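You operate a simulated robot arm through the tools that you are given. There is no shell and no other tool.

You are at the controls of a simulated robot arm. One attempt, no reset.

TASK
Sugar the yellow sweet in the crank sifter and stand its cup in the GOOD well.
Fine: cup under the pot while you crank, no sugar spilt; sled out after.

Only the result counts: the job must be done as asked and must still hold three seconds after the hand-in. Knocking over, shifting, dropping, spilling or breaking anything else fails it.

THE ROBOT
A 7-joint arm with a fingered hand, fixed in place. Base frame: the origin is on the floor under the middle of its stand, x ahead of it, y to its left, z up; the work surface is at about z = 0.88. Lengths are in m, angles in degrees, forces in N, time in s.
It reaches about 1.228 m from its shoulder. Its first joint turns from -115.0 to 115.0 degrees. Payload 5 kg.
Tool frame: the origin (TCP) lies between the finger pads and is the grasp point; the fingertips stand 0.032 m ahead of it; z points along the fingers, y is the line along which they close. The gripper opens to 0.16 m; its body begins 0.089 m behind the TCP. The gripper is a hand of 4 fingers: y runs from the thumb to the fingers, the wrist lies at [0, 0, -0.267] in the tool frame, and closing takes about 1.5 s.
Orientation is that of the tool frame in the base frame, as a unit quaternion [x, y, z, w]. With the fingers straight down and closing along the base's y, the tool's x points along the base's -x, its y along +y and its z along -z.

THE INTERFACE
- The arm moves only by the tool arm_command. Its argument "commands" is text: rows parted by semicolons, each of 6 numbers parted by spaces: the shift along the base's x, y, z in units of 20 mm (1.0 is 20 mm), then the turn, a rotation vector about the base's x, y, z in units of 8 degrees (1.0 is 8 degrees). In form: tx ty tz rx ry rz; .... A call has 1 to 20 rows; each row shifts and turns the commanded pose from where the row before left it. "fingers" is the finger opening in cm, from 0 to 16, set as the call begins (left out, the last holds). A call with a number of a shift or a turn outside -1 to 1 is refused whole. Each row takes 0.2 s and may step no farther than 0.05 m and 8.6 degrees from the row before; otherwise, or with a gripper value out of range, the whole call is refused. A pose out of reach is approached as far as the arm can. The call stops where the force on the tool passes 40 N (or 10 N more than at its start, if that is more) or the arm is blocked; 0.2 s more then pass. The fingers move at their own pace (about 0.045 m/s each) and stop on an object; they squeeze with about 30 N. The grip force told is the motor's: it shows also when the fingers shut on nothing. Time passes only in rows, and 0.2 s behind the last, so rows that do not move let the fingers close. The reply holds the time, the measured pose of the TCP, the force on the tool along the base axes, the opening and the grip force, in the units named above and with some noise, with the torque about the TCP (base axes, N m) and any sound that the robot's microphone picked up, and new pictures: "pictures" is both (left out), scene, wrist or none.
- Cameras (640 x 400 px; columns grow to the right, rows downward): "scene" is fixed at [0.2204, 0.4987, 1.6873]; the picture's right is [-0.67, -0.74, 0.00], its down [-0.52, 0.46, -0.72] and it looks along [0.54, -0.48, -0.69] (base axes); focal length 348 px, centre (320, 200). "wrist" rides on the gripper at [0.08, -0.004, -0.114] in the tool frame; the picture's right is [0.05, 1.00, 0.00], its down [-0.82, 0.04, -0.58] and it looks along [-0.58, 0.03, 0.82] (tool axes); focal length 265 px, centre (320, 200). There is no depth. A picture from a camera that has moved, and an enlarged one, comes with that camera's place and axes in the base frame and with its lens.
- slide_trunk(by): slides the trunk up (or, below 0, down) by that many m; the arm rides with it, the base frame stays. It gives what a move gives, with no picture.
- finger_targets(finger1, finger2, finger3, thumb_bend): sets how far each is bent, from 0 (flat) to 1 (curled in); at 0.3 the hand is open as for a grip, at 0.7 the pads meet at the TCP. One left out holds its place. A second passes; each finger stops where it meets its share of the squeeze, and holds until it gets a number again. A gripper value or a shape takes the hand back. It gives what a move gives, with no picture; readings hold the bend of each and the force on the fingers (four entries, about 0 where the hand has none), thumb and palm.
- set_grasp(shape): the hand has 4 fingers and takes this shape, open, in about a second: jaw (thumb against the fingers, like two jaws); tri (thumb and two fingers); tip (a fingertip pinch); poke (one finger out to press); point (the index stretched); flat (the hand flat); cup (the hand cupped); fist (a fist). The gripper value then closes the fingers along that shape, each until it touches; the sizes above hold for jaw. It gives what a move gives, with no picture.
- close_up(camera, box): a new picture of the part [left, top, right, bottom] of that camera's present view, enlarged. No time passes.
- finish_job(): hands the job in; it is judged then, once.

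Places have to be worked out from the pictures, the camera data and where the tool is seen. Open the gripper and draw the arm clear of the work before you hand the job in, unless the task says otherwise.

The tools are called after ">>>" by a JSON object that holds its "api" and its "payload". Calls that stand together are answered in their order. arm_command: Moves the arm, as the interface text tells. Its arguments: {"type":"object","properties":{"commands":{"type":"string"},"fingers":{"type":"number"},"pictures":{"type":"string","enum":["both","scene","wrist","none"]}},"required":["commands"]} The other tools are called the same way: slide_trunk (by) moves the trunk up or down; set_grasp (shape) gives the hand a shape; finger_targets (finger1, finger2, finger3, thumb_bend) moves the fingers one by one; close_up (camera, box) takes an enlarged picture of a part of a camera's view; finish_job () hands the job in.

At the start:

```text
time: 0.0
ee_pos: [0.6567, -0.1004, 1.2878]
tcp_rot: [0.0, 1.0, 0.0, 0.0]
force: [0.4, 0.7, 0.6]
moment: [-0.04, 0.0, 0.02]
opening: 0.16
grasp_force: 0.0
shape: jaw
bend: [0.3, 0.3, 0.3, 0.3]
finger forces: [0.1, 0.0, 0.0, 0.0, 0.1, 0.0]
trunk travel left (down, up): [-0.65, 0.34]
```

scene: 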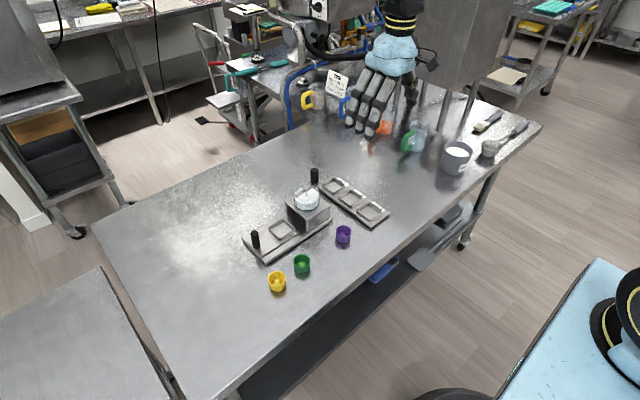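
wrist: 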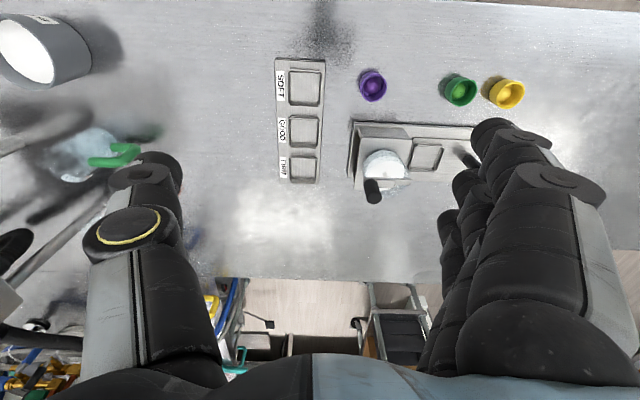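

I start by looking closely at the device, the cups and the wells before moving anything.

>>> {"api": "close_up", "payload": {"camera": "scene", "box": [220, 150, 400, 300]}}

>>> {"api": "close_up", "payload": {"camera": "wrist", "box": [250, 40, 550, 220]}}

```text
2.67 times, centred on (310, 225) of scene
camera zoom: at [0.2204, 0.4987, 1.6873], right [-0.67, -0.74, 0.0], down [-0.52, 0.46, -0.72], along [0.54, -0.48, -0.69], focal length 929 px, centre (347, 133)
```

zoom: 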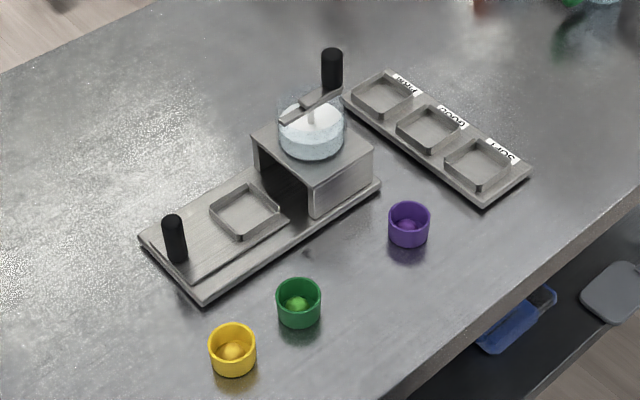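

```text
2.13 times, centred on (400, 130) of wrist
camera zoom: at [0.5767, -0.1034, 1.4016], right [-0.05, 1.0, 0.0], down [0.82, 0.04, 0.58], along [0.58, 0.03, -0.82], focal length 566 px, centre (149, 349)
```

zoom: 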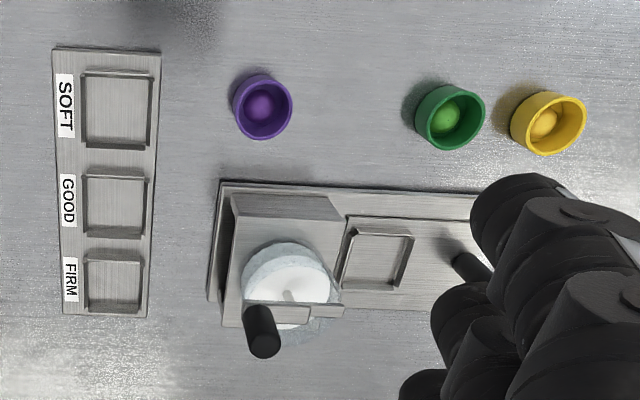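

The yellow cup seems to be near (0.68, 0.24), the sled recess near (0.815, 0.125), the sled knob near (0.81, 0.215), and the crank knob near (0.813, -0.006) with its top at z≈1.06. I move high above the yellow cup and turn the hand -90° about z, so it closes along x and stays clear of the green cup.

>>> {"api": "arm_command", "payload": {"commands": "0.07 1 0 0 0 -1; 0.07 1 0 0 0 -1; 0.07 1 0 0 0 -1; 0.07 1 0 0 0 -1; 0.07 1 0 0 0 -1; 0.07 1 0 0 0 -1; 0.07 1 0 0 0 -1; 0.07 1 0 0 0 -1; 0.07 1 0 0 0 -1; 0.07 1 0 0 0 -1; 0.07 1 0 0 0 -1; 0.07 1 0 0 0 -0.25; 0.07 1 0 0 0 0; 0.07 1 0 0 0 0; 0.07 1 0 0 0 0; 0.07 1 0 0 0 0; 0.07 1 0 0 0 0; 0 0 0 0 0 0"}}

```text
time: 3.8
ee_pos: [0.6812, 0.239, 1.2879]
tcp_rot: [0.708, 0.707, 0.0, 0.0]
force: [-1.1, -1.2, 0.1]
moment: [-0.01, -0.02, 0.0]
opening: 0.1598
grasp_force: 0.0
shape: jaw
bend: [0.3, 0.3, 0.3, 0.3]
finger forces: [0.1, 0.0, 0.0, 0.0, 0.0, 0.1]
trunk travel left (down, up): [-0.65, 0.34]
camera wrist: at [0.6769, 0.3211, 1.4013], right [1.0, 0.05, 0.0], down [0.04, -0.82, 0.58], along [0.03, -0.58, -0.82], focal length 265 px, centre (320, 200)
```

scene: 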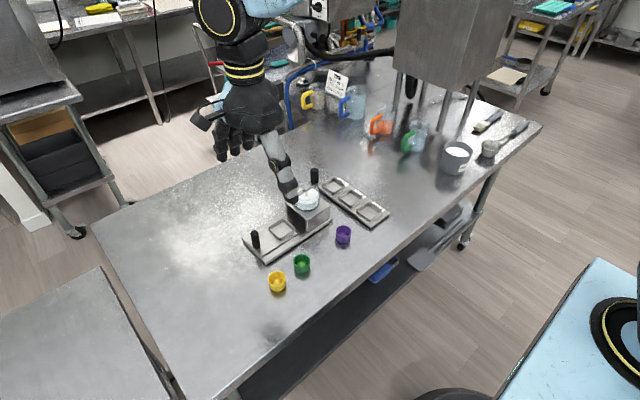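
wrist: 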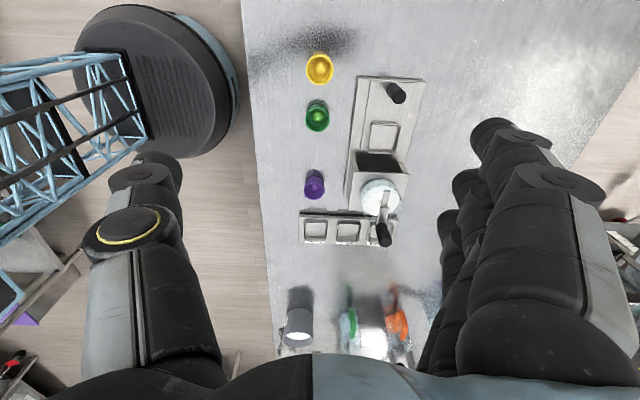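

The rotation worked and the wrist camera now sees the whole layout from the +y side. I zoom in to measure it more accurately.

>>> {"api": "close_up", "payload": {"camera": "wrist", "box": [290, 40, 450, 140]}}

>>> {"api": "close_up", "payload": {"camera": "wrist", "box": [290, 150, 450, 250]}}

>>> {"api": "close_up", "payload": {"camera": "scene", "box": [230, 200, 350, 300]}}

```text
4.00 times, centred on (370, 90) of wrist
camera zoom: at [0.6769, 0.3211, 1.4013], right [1.0, 0.05, 0.0], down [0.04, -0.82, 0.58], along [0.03, -0.58, -0.82], focal length 1062 px, centre (120, 640)
```

zoom: 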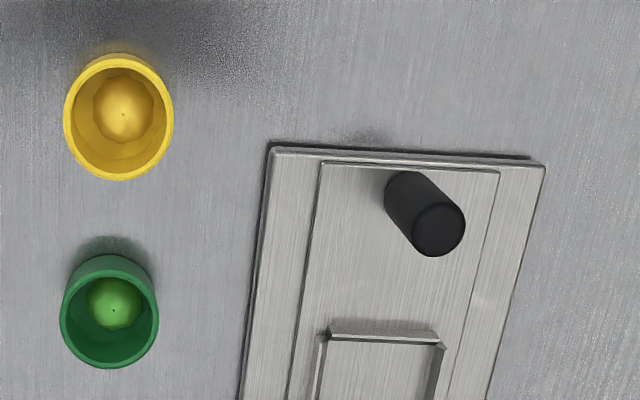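

```text
4.00 times, centred on (370, 200) of wrist
camera zoom: at [0.6769, 0.3211, 1.4013], right [1.0, 0.05, 0.0], down [0.04, -0.82, 0.58], along [0.03, -0.58, -0.82], focal length 1062 px, centre (120, 200)
```

zoom: 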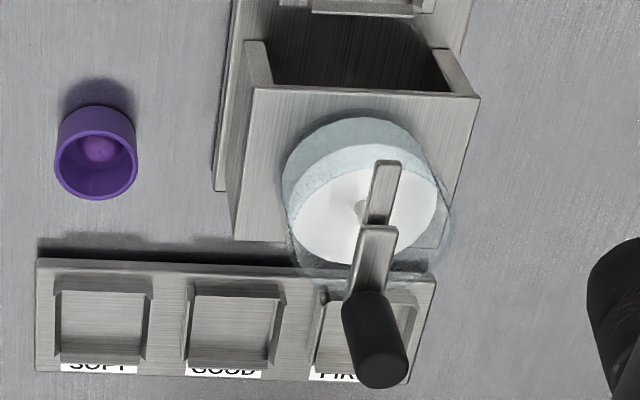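

```text
4.00 times, centred on (290, 250) of scene
camera zoom: at [0.2204, 0.4987, 1.6873], right [-0.67, -0.74, 0.0], down [-0.52, 0.46, -0.72], along [0.54, -0.48, -0.69], focal length 1394 px, centre (440, 0)
```

zoom: 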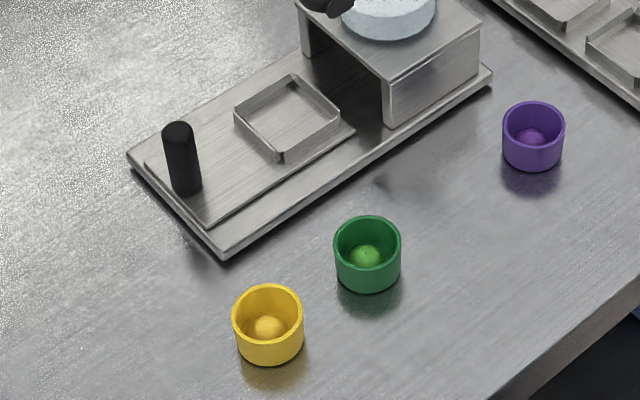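

The cups are about 45 mm across and 29 mm tall, and the yellow rim centre is near (0.681, 0.243). The sifter base starts at x≈0.748, so I narrow the fingers to 8 cm and descend to z≈1.0 to look again.

>>> {"api": "arm_command", "payload": {"commands": "0 0.2 -1 0 0 0; 0 0 -1 0 0 0; 0 0 -1 0 0 0; 0 0 -1 0 0 0; 0 0 -1 0 0 0; 0 0 -1 0 0 0; 0 0 -1 0 0 0; 0 0 -1 0 0 0; 0 0 -1 0 0 0; 0 0 -1 0 0 0; 0 0 -1 0 0 0; 0 0 -1 0 0 0; 0 0 -1 0 0 0; 0 0 -1 0 0 0; 0 0 0 0 0 0", "fingers": 8}}

```text
time: 7.0
ee_pos: [0.6809, 0.2445, 1.0071]
tcp_rot: [0.707, 0.707, 0.0, 0.0]
force: [0.3, -0.3, -0.7]
moment: [0.02, 0.01, 0.03]
opening: 0.0811
grasp_force: 0.0
shape: jaw
bend: [0.72, 0.72, 0.72, 0.7]
finger forces: [0.0, 0.1, 0.1, 0.0, 0.0, 0.2]
trunk travel left (down, up): [-0.65, 0.34]
camera wrist: at [0.6765, 0.3264, 1.1218], right [1.0, 0.05, 0.0], down [0.04, -0.82, 0.58], along [0.03, -0.58, -0.82], focal length 265 px, centre (320, 200)
```

scene: 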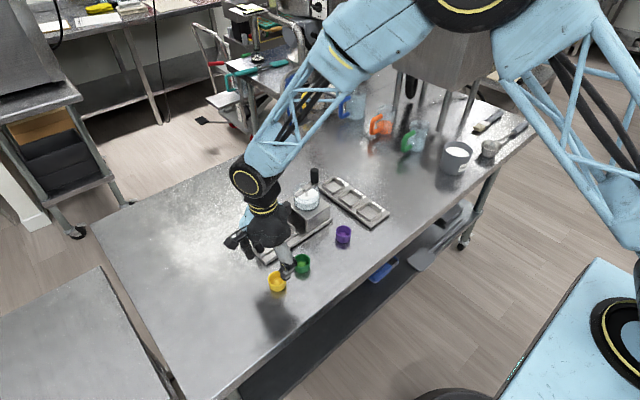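
wrist: 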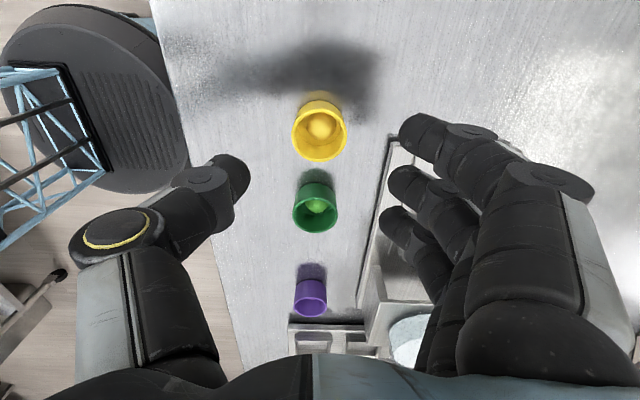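

The three fingers sit at about +30, 0 and -35 mm along the hand, which is wider than the 45 mm cup, so a thumb and two-finger grip should hold it better. I rise a little and try the "tri" shape while nothing is in the way.

>>> {"api": "arm_command", "payload": {"commands": "0 0 1 0 0 0; 0 0 1 0 0 0; 0 0 0 0 0 0", "pictures": "none"}}

>>> {"api": "set_grasp", "payload": {"shape": "tri"}}

>>> {"api": "arm_command", "payload": {"commands": "0 0 0 0 0 0", "pictures": "wrist"}}

```text
time: 7.8
ee_pos: [0.6806, 0.2442, 1.0489]
tcp_rot: [0.707, 0.707, 0.0, 0.0]
force: [0.0, 0.3, 0.0]
moment: [0.0, -0.04, 0.02]
opening: 0.0808
grasp_force: 0.0
shape: jaw
bend: [0.72, 0.72, 0.72, 0.7]
finger forces: [0.0, 0.1, 0.0, 0.1, 0.0, 0.1]
trunk travel left (down, up): [-0.65, 0.34]
```

```text
time: 8.7
ee_pos: [0.6804, 0.2437, 1.0478]
tcp_rot: [0.707, 0.708, 0.001, 0.0]
force: [-0.1, -0.2, -0.6]
moment: [0.02, 0.02, -0.01]
opening: 0.1599
grasp_force: 0.0
shape: tri
bend: [0.3, 0.3, 0.01, 0.3]
finger forces: [0.1, 0.0, 0.1, 0.0, 0.0, 0.1]
trunk travel left (down, up): [-0.65, 0.34]
```

```text
time: 9.1
ee_pos: [0.6803, 0.2444, 1.0479]
tcp_rot: [0.707, 0.707, 0.001, 0.001]
force: [0.6, -0.2, 0.7]
moment: [0.01, 0.0, -0.06]
opening: 0.1601
grasp_force: 0.0
shape: tri
bend: [0.3, 0.3, 0.01, 0.3]
finger forces: [0.1, 0.0, 0.0, 0.0, 0.0, 0.0]
trunk travel left (down, up): [-0.65, 0.34]
camera wrist: at [0.6764, 0.3257, 1.1617], right [1.0, 0.05, 0.0], down [0.04, -0.82, 0.58], along [0.03, -0.58, -0.82], focal length 265 px, centre (320, 200)
```

wrist: 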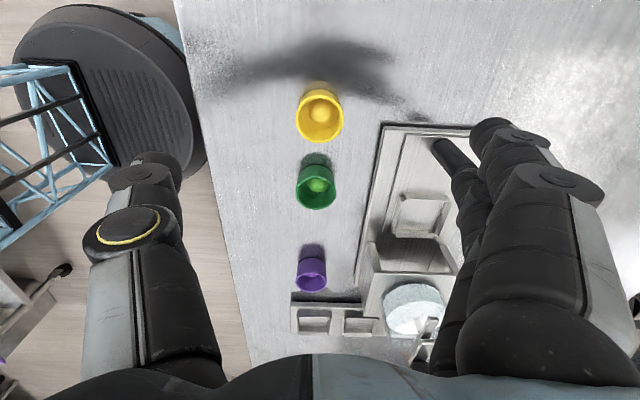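

Tri leaves finger 3 flat and uses fingers 1 and 2 with the thumb. I close to 7 cm to see where those contacts lie.

>>> {"api": "arm_command", "payload": {"commands": "0 0 0 0 0 0; 0 0 0 0 0 0; 0 0 0 0 0 0; 0 0 0 0 0 0; 0 0 0 0 0 0; 0 0 0 0 0 0", "fingers": 7, "pictures": "both"}}

>>> {"api": "close_up", "payload": {"camera": "wrist", "box": [200, 50, 520, 250]}}

>>> {"api": "close_up", "payload": {"camera": "scene", "box": [210, 190, 350, 300]}}

```text
time: 10.5
ee_pos: [0.68, 0.2454, 1.0478]
tcp_rot: [0.707, 0.707, 0.001, 0.0]
force: [-1.4, 0.3, 0.3]
moment: [-0.01, 0.0, -0.02]
opening: 0.0707
grasp_force: 0.0
shape: tri
bend: [0.73, 0.73, 0.01, 0.7]
finger forces: [0.0, 0.0, 0.1, 0.0, 0.0, 0.0]
trunk travel left (down, up): [-0.65, 0.34]
camera wrist: at [0.6764, 0.3257, 1.1617], right [1.0, 0.05, 0.0], down [0.04, -0.82, 0.58], along [0.03, -0.58, -0.82], focal length 265 px, centre (320, 200)
```

scene: 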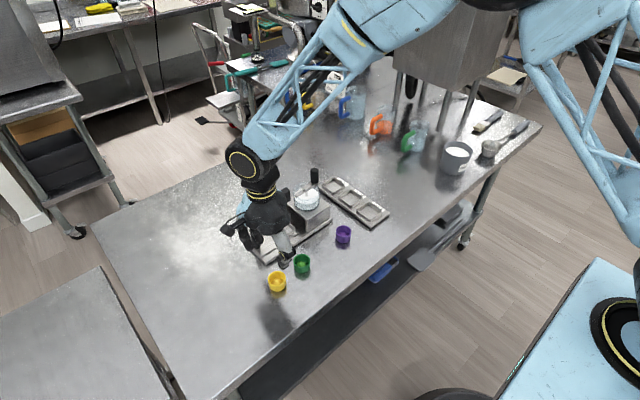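
wrist: 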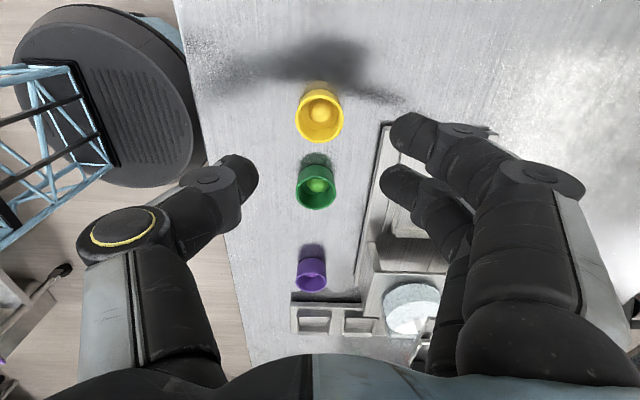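

```text
2.00 times, centred on (360, 150) of wrist
camera zoom: at [0.6764, 0.3257, 1.1617], right [1.0, 0.05, 0.0], down [0.04, -0.82, 0.58], along [0.03, -0.58, -0.82], focal length 531 px, centre (240, 300)
```

zoom: 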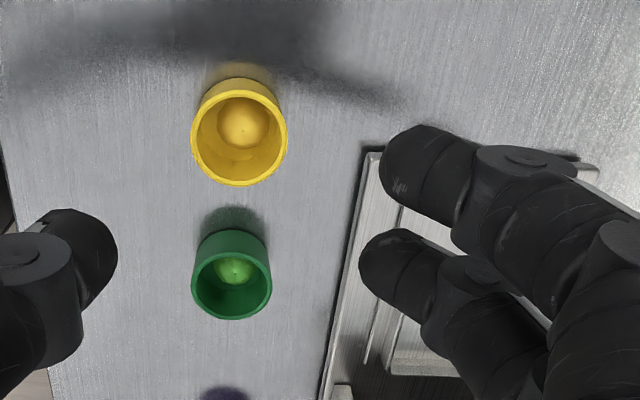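

```text
3.64 times, centred on (280, 245) of scene
camera zoom: at [0.2204, 0.4987, 1.6873], right [-0.67, -0.74, 0.0], down [-0.52, 0.46, -0.72], along [0.54, -0.48, -0.69], focal length 1267 px, centre (466, 36)
```

zoom: 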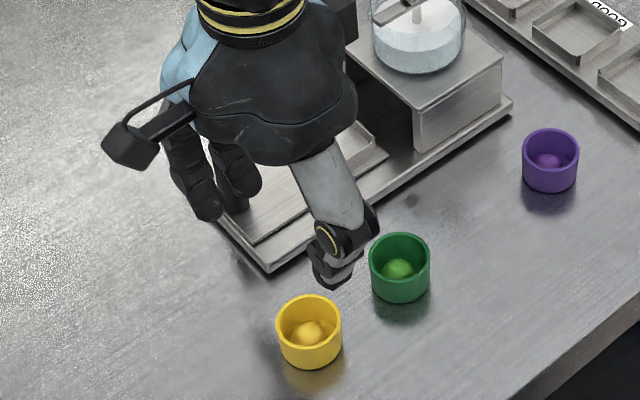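

In tri the thumb and finger 2 oppose each other at the hand centre, and finger 1 sits 30 mm to one side. I check how the "tip" shape compares before choosing.

>>> {"api": "set_grasp", "payload": {"shape": "tip"}}

>>> {"api": "arm_command", "payload": {"commands": "0 0 0 0 0 0; 0 0 0 0 0 0; 0 0 0 0 0 0; 0 0 0 0 0 0; 0 0 0 0 0 0; 0 0 0 0 0 0", "fingers": 6, "pictures": "wrist"}}

```text
time: 11.4
ee_pos: [0.6809, 0.2443, 1.0478]
tcp_rot: [0.707, 0.707, 0.0, 0.0]
force: [-0.5, -0.6, 0.1]
moment: [0.04, 0.02, -0.03]
opening: 0.1601
grasp_force: 0.1
shape: tip
bend: [0.01, 0.3, 0.01, 0.3]
finger forces: [0.0, 0.0, 0.0, 0.0, 0.1, 0.1]
trunk travel left (down, up): [-0.65, 0.34]
```

```text
time: 12.8
ee_pos: [0.6806, 0.2449, 1.0481]
tcp_rot: [0.707, 0.707, 0.0, 0.0]
force: [-0.8, -0.5, 0.3]
moment: [-0.02, -0.04, -0.01]
opening: 0.0607
grasp_force: 0.0
shape: tip
bend: [0.01, 0.73, 0.01, 0.7]
finger forces: [0.0, 0.0, 0.1, 0.0, 0.0, 0.0]
trunk travel left (down, up): [-0.65, 0.34]
camera wrist: at [0.6764, 0.3257, 1.1617], right [1.0, 0.05, 0.0], down [0.04, -0.82, 0.58], along [0.03, -0.58, -0.82], focal length 265 px, centre (320, 200)
```

wrist: 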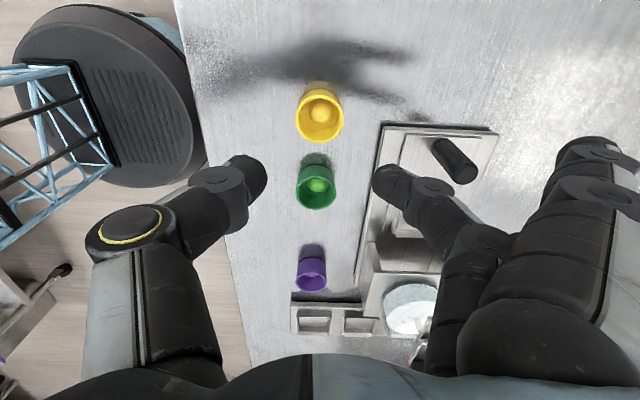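

Tip and tri splay the unused fingers about 0.13 m outward, which would hit the sled knob, so I go back to jaw. A yaw near -65° gives the most room between the hand and the pot box at the recess, so I turn back 25° here and look.

>>> {"api": "set_grasp", "payload": {"shape": "jaw"}}

>>> {"api": "arm_command", "payload": {"commands": "0 0 0 0 0 1; 0 0 0 0 0 1; 0 0 0 0 0 1; 0 0 0 0 0 0.125; 0 0 0 0 0 0; 0 0 0 0 0 0; 0 0 0 0 0 0", "fingers": 8, "pictures": "wrist"}}

>>> {"api": "close_up", "payload": {"camera": "wrist", "box": [180, 40, 500, 240]}}

```text
time: 13.7
ee_pos: [0.6799, 0.2449, 1.0477]
tcp_rot: [0.707, 0.707, 0.0, 0.0]
force: [-0.9, 0.4, -0.4]
moment: [0.01, 0.02, 0.0]
opening: 0.16
grasp_force: 0.1
shape: jaw
bend: [0.3, 0.3, 0.3, 0.3]
finger forces: [0.0, 0.1, 0.0, 0.0, 0.0, 0.0]
trunk travel left (down, up): [-0.65, 0.34]
```

```text
time: 15.3
ee_pos: [0.6808, 0.2437, 1.0483]
tcp_rot: [0.537, 0.843, 0.0, 0.0]
force: [0.6, 0.4, 0.3]
moment: [-0.01, 0.02, 0.02]
opening: 0.0808
grasp_force: 0.0
shape: jaw
bend: [0.72, 0.72, 0.72, 0.7]
finger forces: [0.0, 0.0, 0.0, 0.0, 0.0, 0.0]
trunk travel left (down, up): [-0.65, 0.34]
camera wrist: at [0.6429, 0.3161, 1.1614], right [0.88, 0.47, 0.0], down [0.38, -0.72, 0.58], along [0.27, -0.51, -0.82], focal length 265 px, centre (320, 200)
```

wrist: 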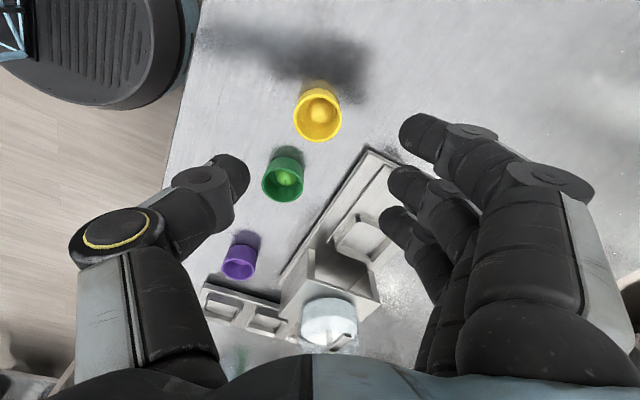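

```text
2.00 times, centred on (340, 140) of wrist
camera zoom: at [0.6429, 0.3161, 1.1614], right [0.88, 0.47, 0.0], down [0.38, -0.72, 0.58], along [0.27, -0.51, -0.82], focal length 531 px, centre (280, 320)
```

zoom: 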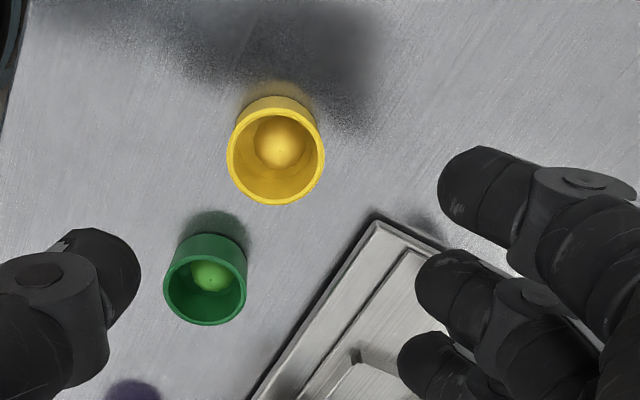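

The TCP is over the yellow cup within about 1 mm. I descend to z≈0.948 so the fingertips are just above the rim, and check clearances.

>>> {"api": "arm_command", "payload": {"commands": "0 0 -1 0 0 0; 0 0 -1 0 0 0; 0 0 -1 0 0 0; 0 0 -1 0 0 0; 0 0 -1 0 0 0; 0 0 0 0 0 0"}}

>>> {"api": "close_up", "payload": {"camera": "scene", "box": [220, 210, 340, 310]}}

>>> {"api": "close_up", "payload": {"camera": "wrist", "box": [180, 80, 500, 280]}}

```text
time: 16.7
ee_pos: [0.6795, 0.243, 0.9476]
tcp_rot: [0.537, 0.844, 0.0, 0.0]
force: [-0.7, 0.3, 0.1]
moment: [0.01, 0.01, 0.0]
opening: 0.0806
grasp_force: 0.0
shape: jaw
bend: [0.72, 0.72, 0.72, 0.7]
finger forces: [0.0, 0.1, 0.0, 0.1, 0.0, 0.0]
trunk travel left (down, up): [-0.65, 0.34]
camera wrist: at [0.6429, 0.3163, 1.0618], right [0.88, 0.47, 0.0], down [0.38, -0.72, 0.58], along [0.27, -0.51, -0.82], focal length 265 px, centre (320, 200)
```

scene: 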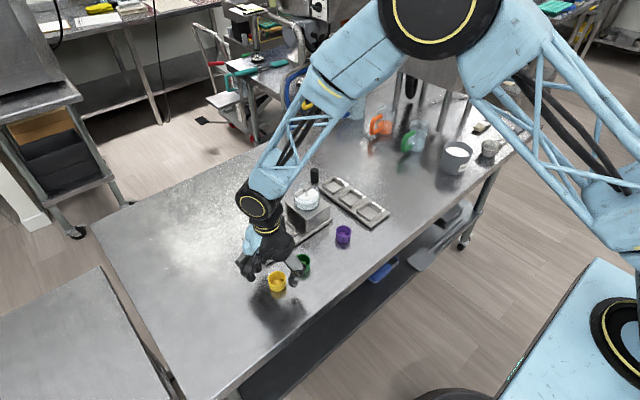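
wrist: 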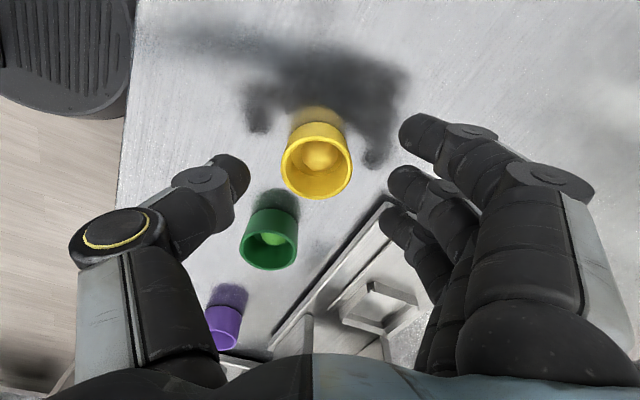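

```text
4.00 times, centred on (280, 260) of scene
camera zoom: at [0.2204, 0.4987, 1.6873], right [-0.67, -0.74, 0.0], down [-0.52, 0.46, -0.72], along [0.54, -0.48, -0.69], focal length 1394 px, centre (480, -40)
```

zoom: 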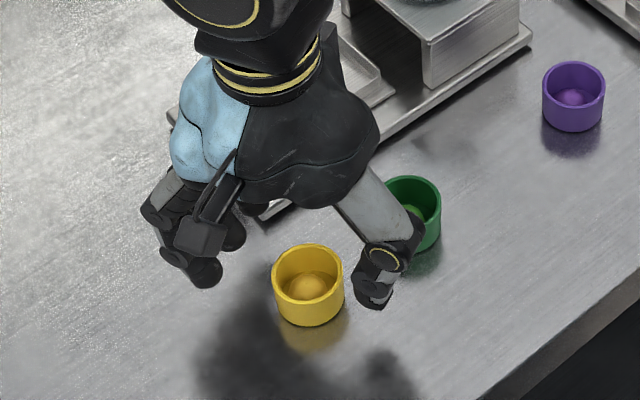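

```text
2.00 times, centred on (340, 180) of wrist
camera zoom: at [0.6429, 0.3163, 1.0618], right [0.88, 0.47, 0.0], down [0.38, -0.72, 0.58], along [0.27, -0.51, -0.82], focal length 531 px, centre (280, 240)
```

zoom: 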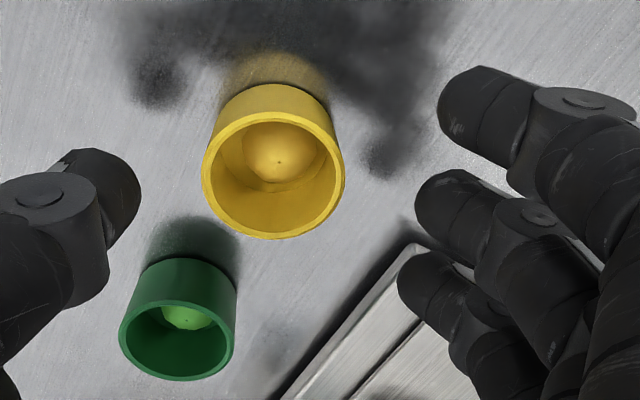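

The cup sits centred between thumb and fingers to within about 3 mm, with the green cup clear behind the thumb. I lower to z≈0.926 and close gently on the upper part of the cup.

>>> {"api": "arm_command", "payload": {"commands": "-0.1 0.1 -0.55 0 0 0; 0 0 -0.53 0 0 0; 0 0 0 0 0 0", "pictures": "wrist"}}

>>> {"api": "close_up", "payload": {"camera": "wrist", "box": [180, 80, 500, 280]}}

>>> {"api": "close_up", "payload": {"camera": "scene", "box": [220, 210, 340, 310]}}

```text
time: 17.5
ee_pos: [0.6792, 0.2466, 0.927]
tcp_rot: [0.537, 0.844, 0.001, 0.0]
force: [-0.4, 0.6, -0.7]
moment: [0.0, -0.02, -0.02]
opening: 0.0807
grasp_force: 0.0
shape: jaw
bend: [0.72, 0.72, 0.72, 0.7]
finger forces: [0.0, 0.0, 0.1, 0.0, 0.0, 0.1]
trunk travel left (down, up): [-0.65, 0.34]
camera wrist: at [0.6407, 0.3181, 1.0405], right [0.88, 0.47, 0.0], down [0.38, -0.72, 0.58], along [0.27, -0.51, -0.82], focal length 265 px, centre (320, 200)
```

wrist: 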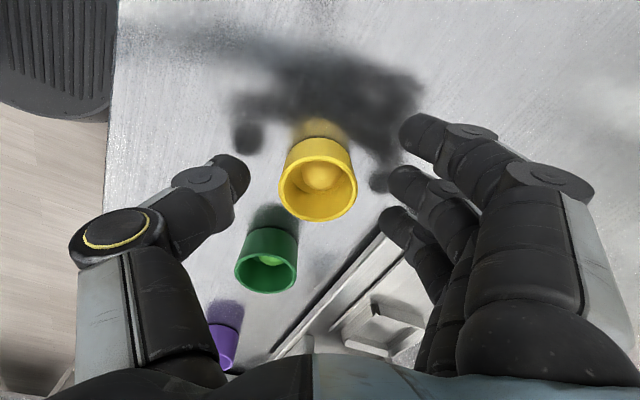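

```text
2.00 times, centred on (340, 180) of wrist
camera zoom: at [0.6407, 0.3181, 1.0405], right [0.88, 0.47, 0.0], down [0.38, -0.72, 0.58], along [0.27, -0.51, -0.82], focal length 531 px, centre (280, 240)
```

zoom: 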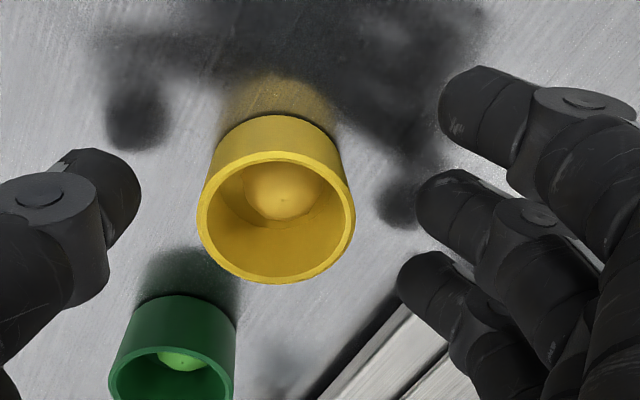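

```text
4.00 times, centred on (280, 260) of scene
camera zoom: at [0.2204, 0.4987, 1.6873], right [-0.67, -0.74, 0.0], down [-0.52, 0.46, -0.72], along [0.54, -0.48, -0.69], focal length 1394 px, centre (480, -40)
```

zoom: 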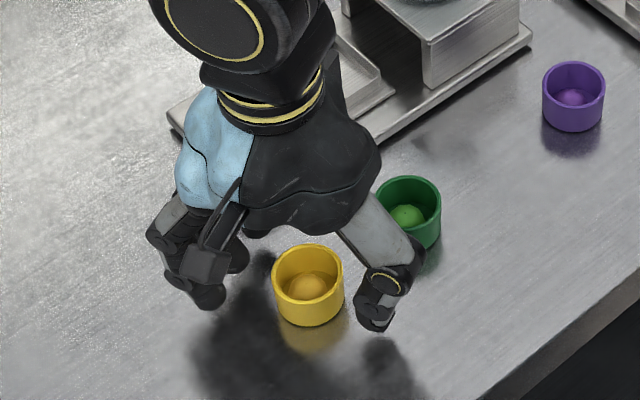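

The fingers straddle the cup well. I close to a nominal 2 cm so that thumb and finger 2 stop on the cup, holding position.

>>> {"api": "arm_command", "payload": {"commands": "0 0 0 0 0 0; 0 0 0 0 0 0; 0 0 0 0 0 0; 0 0 0 0 0 0; 0 0 0 0 0 0; 0 0 0 0 0 0; 0 0 0 0 0 0; 0 0 0 0 0 0", "fingers": 2}}

>>> {"api": "close_up", "payload": {"camera": "wrist", "box": [180, 80, 500, 280]}}

>>> {"api": "close_up", "payload": {"camera": "scene", "box": [220, 210, 340, 310]}}

```text
time: 19.3
ee_pos: [0.6775, 0.2459, 0.9267]
tcp_rot: [0.537, 0.844, 0.0, 0.0]
force: [-0.5, 0.0, 1.8]
moment: [0.02, 0.0, 0.0]
opening: 0.0261
grasp_force: 29.6
shape: jaw
bend: [0.69, 0.73, 0.72, 0.71]
finger forces: [0.0, 12.4, 11.4, 0.1, 25.2, 0.0]
trunk travel left (down, up): [-0.65, 0.34]
camera wrist: at [0.6406, 0.3181, 1.0408], right [0.88, 0.47, 0.0], down [0.38, -0.72, 0.58], along [0.27, -0.51, -0.82], focal length 265 px, centre (320, 200)
```

scene: 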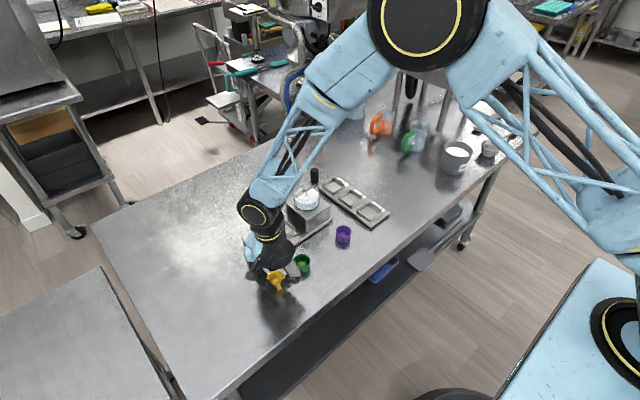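
wrist: 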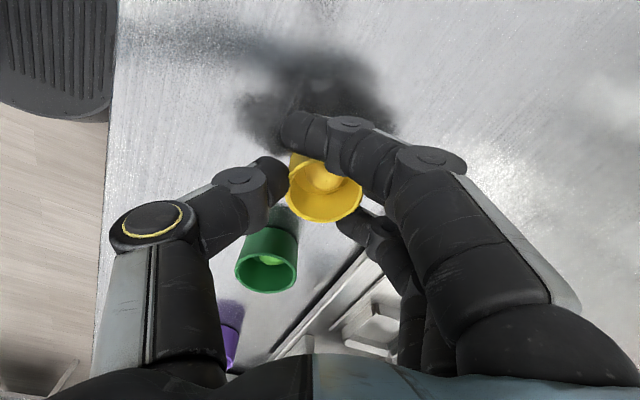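

```text
2.00 times, centred on (340, 180) of wrist
camera zoom: at [0.6406, 0.3181, 1.0408], right [0.88, 0.47, 0.0], down [0.38, -0.72, 0.58], along [0.27, -0.51, -0.82], focal length 531 px, centre (280, 240)
```

zoom: 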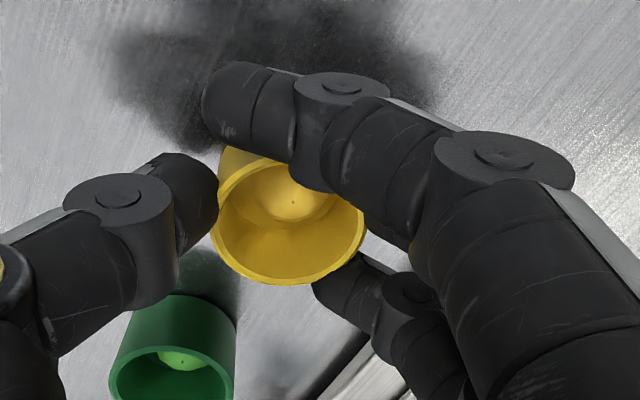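

```text
4.00 times, centred on (280, 260) of scene
camera zoom: at [0.2204, 0.4987, 1.6873], right [-0.67, -0.74, 0.0], down [-0.52, 0.46, -0.72], along [0.54, -0.48, -0.69], focal length 1394 px, centre (480, -40)
```

zoom: 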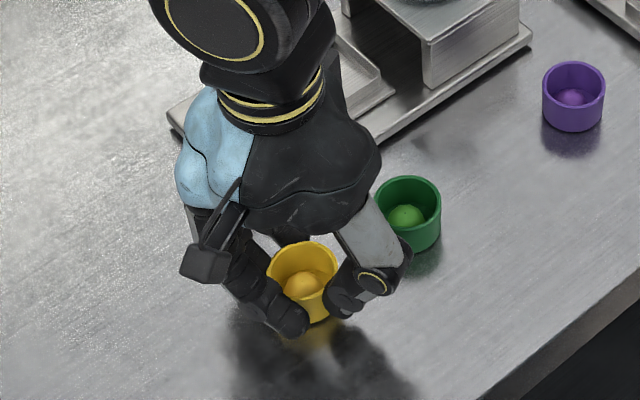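

Thumb 25 N against fingers 2 and 3 at about 12 N each; finger 1 passes beside the cup. I zoom in to see whether the cup is still upright.

>>> {"api": "close_up", "payload": {"camera": "wrist", "box": [260, 120, 400, 240]}}

>>> {"api": "close_up", "payload": {"camera": "scene", "box": [250, 255, 310, 305]}}

```text
3.33 times, centred on (330, 180) of wrist
camera zoom: at [0.6406, 0.3181, 1.0408], right [0.88, 0.47, 0.0], down [0.38, -0.72, 0.58], along [0.27, -0.51, -0.82], focal length 885 px, centre (287, 267)
```

zoom: 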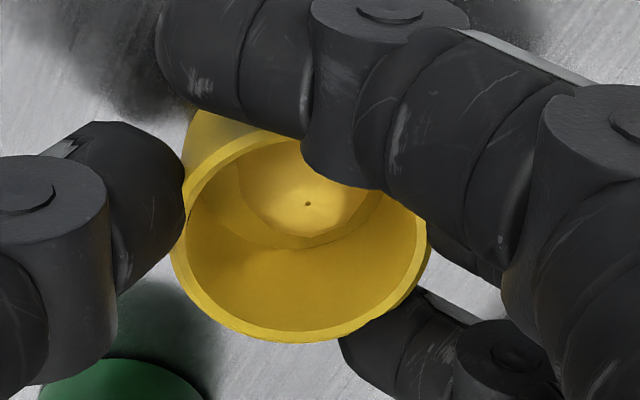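

```text
8.00 times, centred on (280, 280) of scene
camera zoom: at [0.2204, 0.4987, 1.6873], right [-0.67, -0.74, 0.0], down [-0.52, 0.46, -0.72], along [0.54, -0.48, -0.69], focal length 2788 px, centre (640, -440)
```

zoom: 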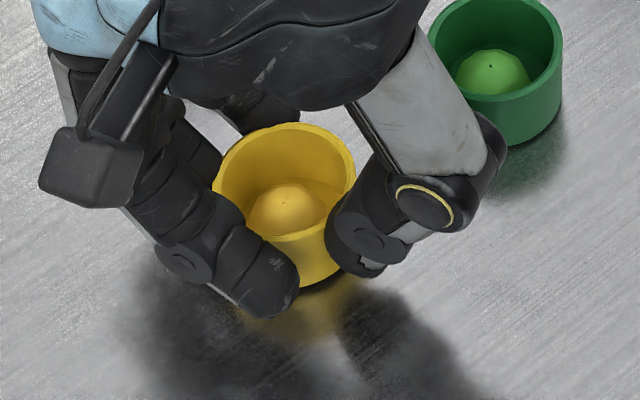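

The cup may be tilted a few degrees in the grip. I lift straight up 6 cm to see how it hangs, before deciding whether to re-grip.

>>> {"api": "arm_command", "payload": {"commands": "0 0 0.3 0 0 0; 0 0 0.7 0 0 0; 0 0 1 0 0 0; 0 0 1 0 0 0; 0 0 0 0 0 0"}}

>>> {"api": "close_up", "payload": {"camera": "scene", "box": [250, 235, 330, 305]}}

>>> {"api": "close_up", "payload": {"camera": "wrist", "box": [240, 100, 420, 240]}}

```text
time: 20.5
ee_pos: [0.6795, 0.2453, 0.9863]
tcp_rot: [0.537, 0.843, 0.0, -0.001]
force: [-0.5, -1.0, -0.7]
moment: [-0.02, 0.0, 0.0]
opening: 0.026
grasp_force: 30.2
shape: jaw
bend: [0.69, 0.73, 0.72, 0.71]
finger forces: [0.1, 12.5, 11.7, 0.0, 24.9, 0.1]
trunk travel left (down, up): [-0.65, 0.34]
camera wrist: at [0.6412, 0.3179, 1.0999], right [0.88, 0.47, 0.0], down [0.38, -0.72, 0.58], along [0.27, -0.51, -0.82], focal length 265 px, centre (320, 200)
```

scene: 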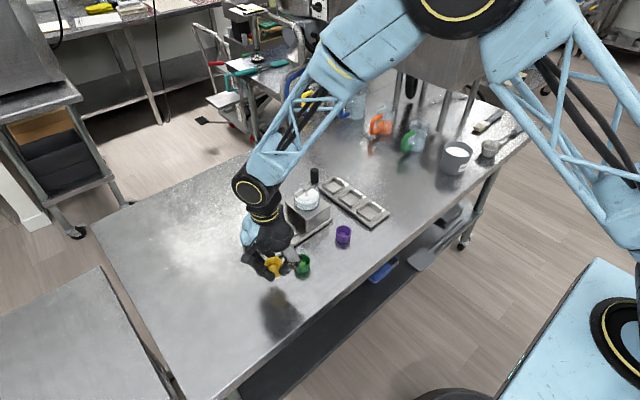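
wrist: 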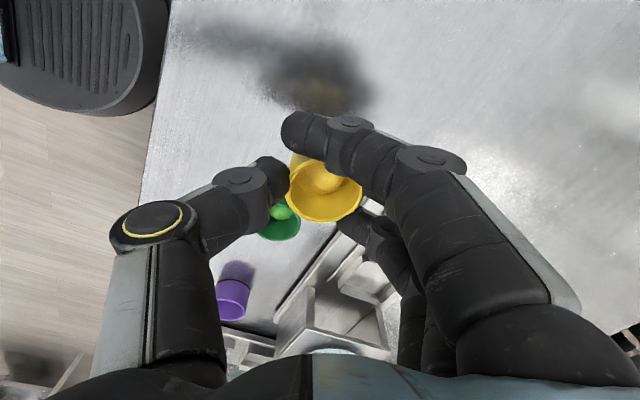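

```text
5.71 times, centred on (290, 270) of scene
camera zoom: at [0.2204, 0.4987, 1.6873], right [-0.67, -0.74, 0.0], down [-0.52, 0.46, -0.72], along [0.54, -0.48, -0.69], focal length 1992 px, centre (491, -200)
```

zoom: 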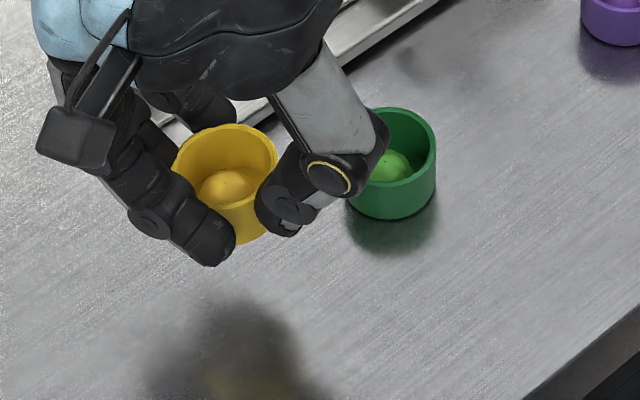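

```text
2.86 times, centred on (330, 170) of wrist
camera zoom: at [0.6412, 0.3179, 1.0999], right [0.88, 0.47, 0.0], down [0.38, -0.72, 0.58], along [0.27, -0.51, -0.82], focal length 758 px, centre (291, 286)
```

zoom: 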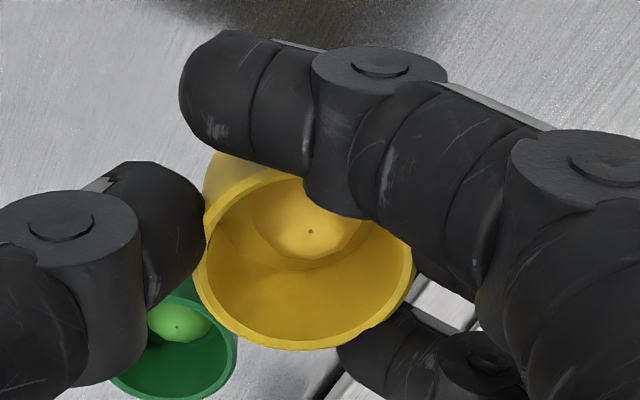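

The cup came up with the hand. I look at it more closely to judge the tilt and how far the cup bottom stands below the fingertips.

>>> {"api": "close_up", "payload": {"camera": "scene", "box": [260, 245, 300, 275]}}

>>> {"api": "close_up", "payload": {"camera": "wrist", "box": [270, 120, 380, 230]}}

```text
13.33 times, centred on (280, 260) of scene
camera zoom: at [0.2204, 0.4987, 1.6873], right [-0.67, -0.74, 0.0], down [-0.52, 0.46, -0.72], along [0.54, -0.48, -0.69], focal length 4647 px, centre (853, -600)
```

zoom: 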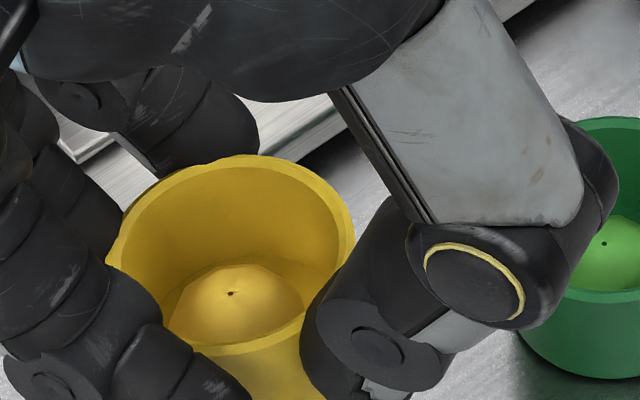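

```text
3.64 times, centred on (325, 175) of wrist
camera zoom: at [0.6412, 0.3179, 1.0999], right [0.88, 0.47, 0.0], down [0.38, -0.72, 0.58], along [0.27, -0.51, -0.82], focal length 965 px, centre (302, 291)
```

zoom: 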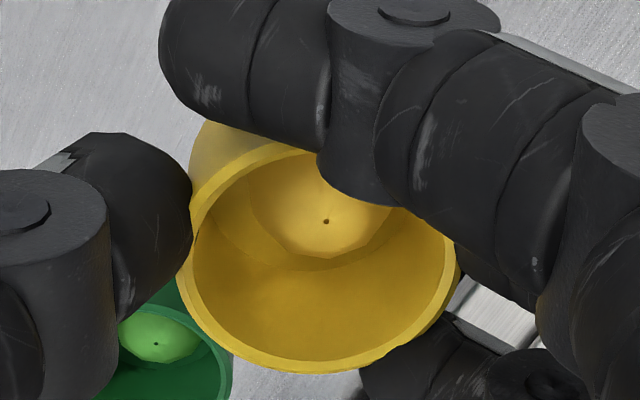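

The cup is held about 8° tilted, with the thumb side high. I raise to z≈1.06, carry it over the sled recess and tilt the hand 8° the other way to level the cup.

>>> {"api": "arm_command", "payload": {"commands": "0 0 0.9 0 0 0; 0 0 0.95 0 0 0; 0 0 0.95 0 0 0; 0 0 0.9 0 0 0; 0.9 -0.8 0 0.06 -0.13 0; 0.93 -0.83 0 0.06 -0.13 0; 0.93 -0.83 0 0.06 -0.13 0; 0.93 -0.83 0 0.06 -0.13 0; 0.93 -0.83 0 0.06 -0.13 0; 0.93 -0.83 0 0.06 -0.13 0; 0.93 -0.83 0 0.06 -0.125 0; 0 0 0 0 0 0; 0 0 0 0 0 0"}}

>>> {"api": "close_up", "payload": {"camera": "scene", "box": [230, 170, 350, 270]}}

>>> {"api": "close_up", "payload": {"camera": "wrist", "box": [220, 100, 460, 300]}}

```text
time: 23.3
ee_pos: [0.808, 0.13, 1.0601]
tcp_rot: [0.536, 0.842, 0.059, 0.037]
force: [-0.1, 0.4, 0.0]
moment: [0.01, -0.04, -0.02]
opening: 0.0259
grasp_force: 30.2
shape: jaw
bend: [0.69, 0.73, 0.72, 0.71]
finger forces: [0.0, 12.8, 11.9, 0.1, 24.8, 0.0]
trunk travel left (down, up): [-0.65, 0.34]
camera wrist: at [0.7557, 0.1959, 1.1722], right [0.87, 0.46, 0.14], down [0.31, -0.76, 0.58], along [0.37, -0.46, -0.8], focal length 265 px, centre (320, 200)
```

scene: 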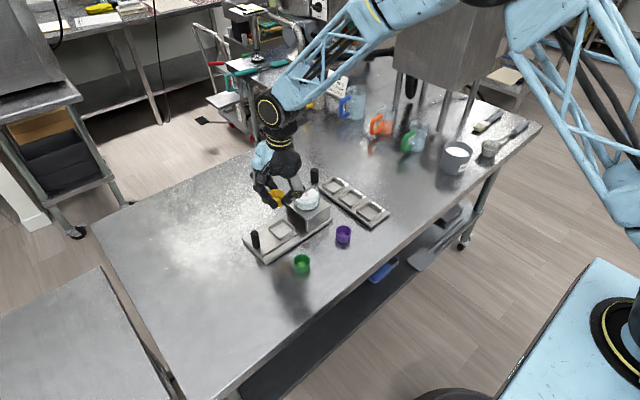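
wrist: 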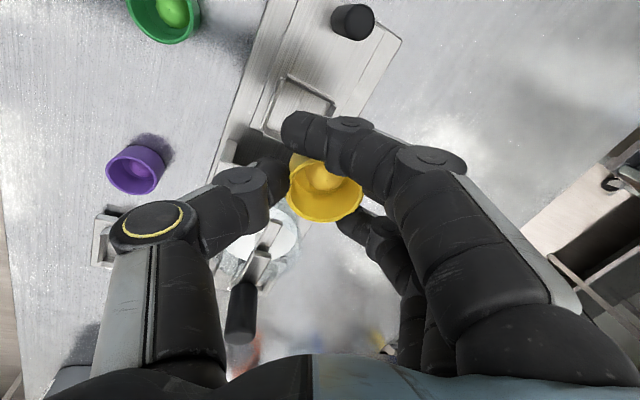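

```text
4.00 times, centred on (290, 220) of scene
camera zoom: at [0.2204, 0.4987, 1.6873], right [-0.67, -0.74, 0.0], down [-0.52, 0.46, -0.72], along [0.54, -0.48, -0.69], focal length 1394 px, centre (440, 120)
```

zoom: 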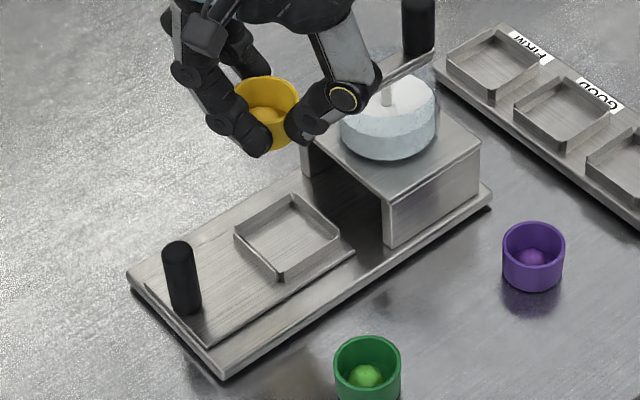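

```text
2.00 times, centred on (340, 200) of wrist
camera zoom: at [0.7557, 0.1959, 1.1722], right [0.87, 0.46, 0.14], down [0.31, -0.76, 0.58], along [0.37, -0.46, -0.8], focal length 531 px, centre (280, 200)
```

zoom: 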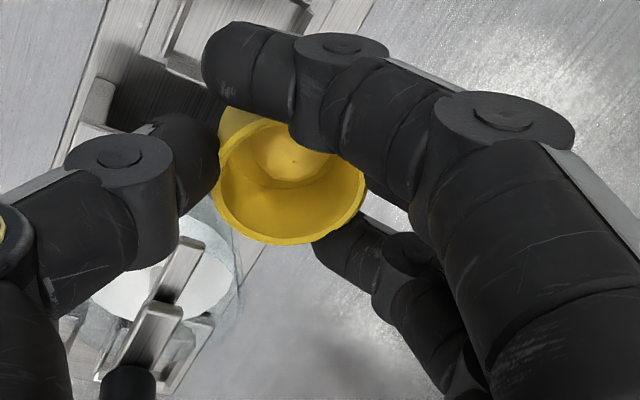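

The hand is above the recess with the cup roughly level. I zoom in to check the cup's level and measure the recess accurately.

>>> {"api": "close_up", "payload": {"camera": "scene", "box": [270, 180, 310, 210]}}

>>> {"api": "close_up", "payload": {"camera": "scene", "box": [255, 200, 335, 260]}}

>>> {"api": "close_up", "payload": {"camera": "wrist", "box": [220, 40, 360, 160]}}

```text
13.33 times, centred on (290, 195) of scene
camera zoom: at [0.2204, 0.4987, 1.6873], right [-0.67, -0.74, 0.0], down [-0.52, 0.46, -0.72], along [0.54, -0.48, -0.69], focal length 4647 px, centre (720, 267)
```

zoom: 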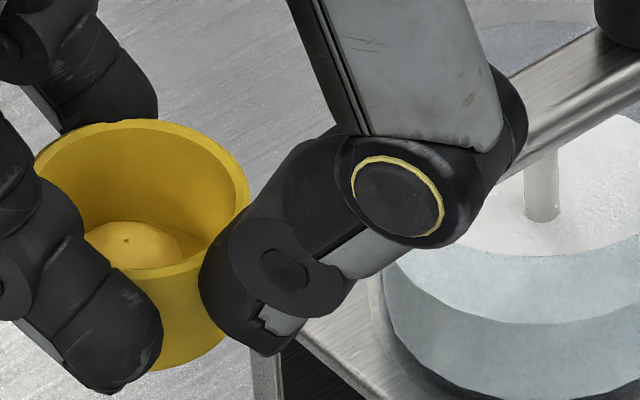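

```text
6.67 times, centred on (295, 230) of scene
camera zoom: at [0.2204, 0.4987, 1.6873], right [-0.67, -0.74, 0.0], down [-0.52, 0.46, -0.72], along [0.54, -0.48, -0.69], focal length 2324 px, centre (487, 0)
```

zoom: 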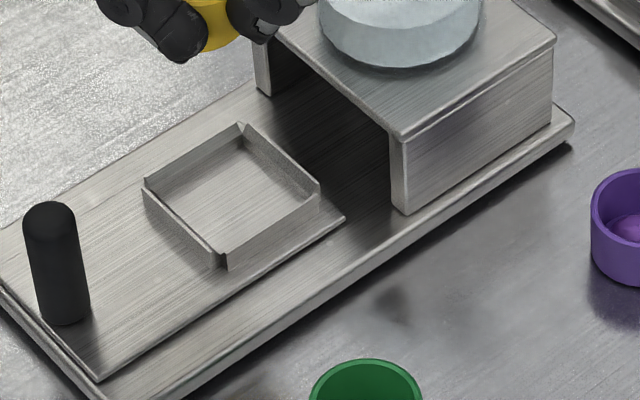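

```text
3.33 times, centred on (290, 100) of wrist
camera zoom: at [0.7557, 0.1959, 1.1722], right [0.87, 0.46, 0.14], down [0.31, -0.76, 0.58], along [0.37, -0.46, -0.8], focal length 885 px, centre (420, 533)
```

zoom: 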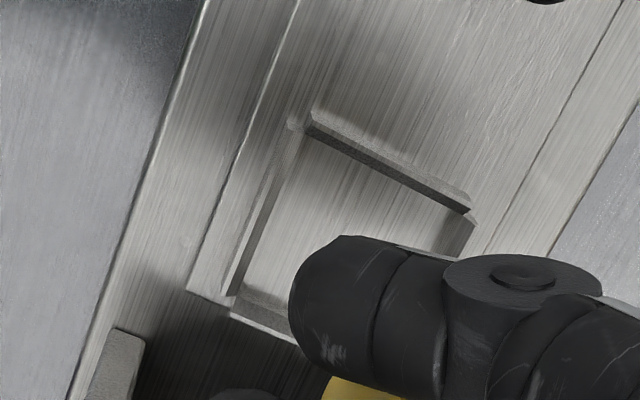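

The recess centre comes out near (0.811, 0.1255) from both views, and the cup centre is about 4–5 mm too far in +x. I correct that and lower to z≈0.965, with the cup bottom just above the recess walls.

>>> {"api": "arm_command", "payload": {"commands": "-0.12 -0.03 -0.95 0 0 0; -0.11 -0.02 -0.95 0 0 0; 0 0 -0.95 0 0 0; 0 0 -0.95 0 0 0; 0 0 -0.95 0 0 0; 0 0 0 0 0 0; 0 0 0 0 0 0"}}

>>> {"api": "close_up", "payload": {"camera": "scene", "box": [250, 195, 330, 255]}}

>>> {"api": "close_up", "payload": {"camera": "wrist", "box": [220, 60, 420, 240]}}

```text
time: 24.9
ee_pos: [0.8042, 0.1295, 0.9659]
tcp_rot: [0.536, 0.841, 0.059, 0.037]
force: [-0.7, 0.4, -0.9]
moment: [-0.03, 0.05, 0.0]
opening: 0.0258
grasp_force: 30.1
shape: jaw
bend: [0.69, 0.73, 0.72, 0.71]
finger forces: [0.1, 12.7, 12.1, 0.1, 24.8, 0.1]
trunk travel left (down, up): [-0.65, 0.34]
camera wrist: at [0.752, 0.1947, 1.0774], right [0.87, 0.46, 0.14], down [0.31, -0.76, 0.58], along [0.37, -0.46, -0.8], focal length 265 px, centre (320, 200)
```

scene: 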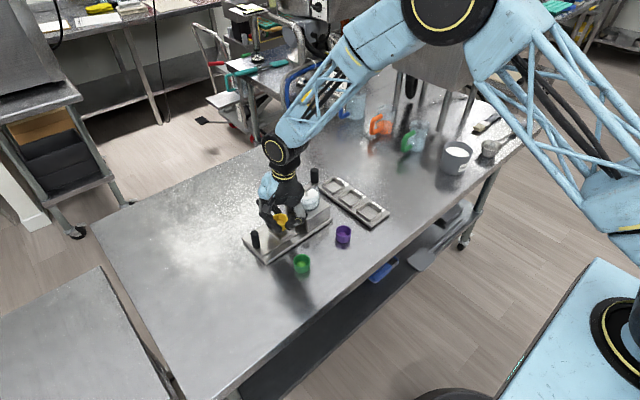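
wrist: 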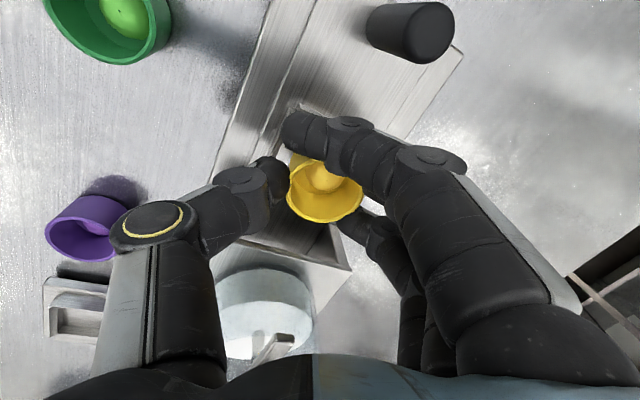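

```text
6.67 times, centred on (290, 225) of scene
camera zoom: at [0.2204, 0.4987, 1.6873], right [-0.67, -0.74, 0.0], down [-0.52, 0.46, -0.72], along [0.54, -0.48, -0.69], focal length 2324 px, centre (520, 33)
```

zoom: 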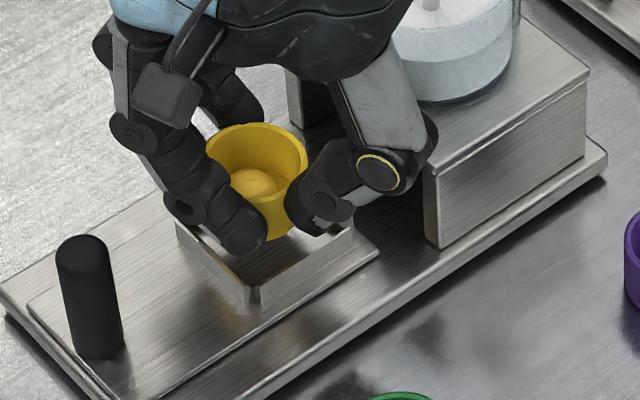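

```text
2.22 times, centred on (320, 150) of wrist
camera zoom: at [0.752, 0.1947, 1.0774], right [0.87, 0.46, 0.14], down [0.31, -0.76, 0.58], along [0.37, -0.46, -0.8], focal length 590 px, centre (320, 311)
```

zoom: 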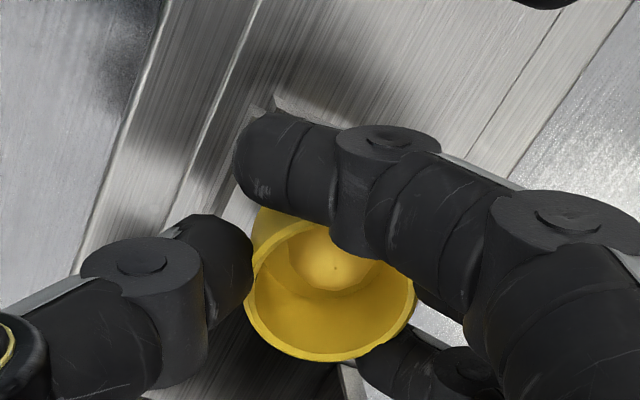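

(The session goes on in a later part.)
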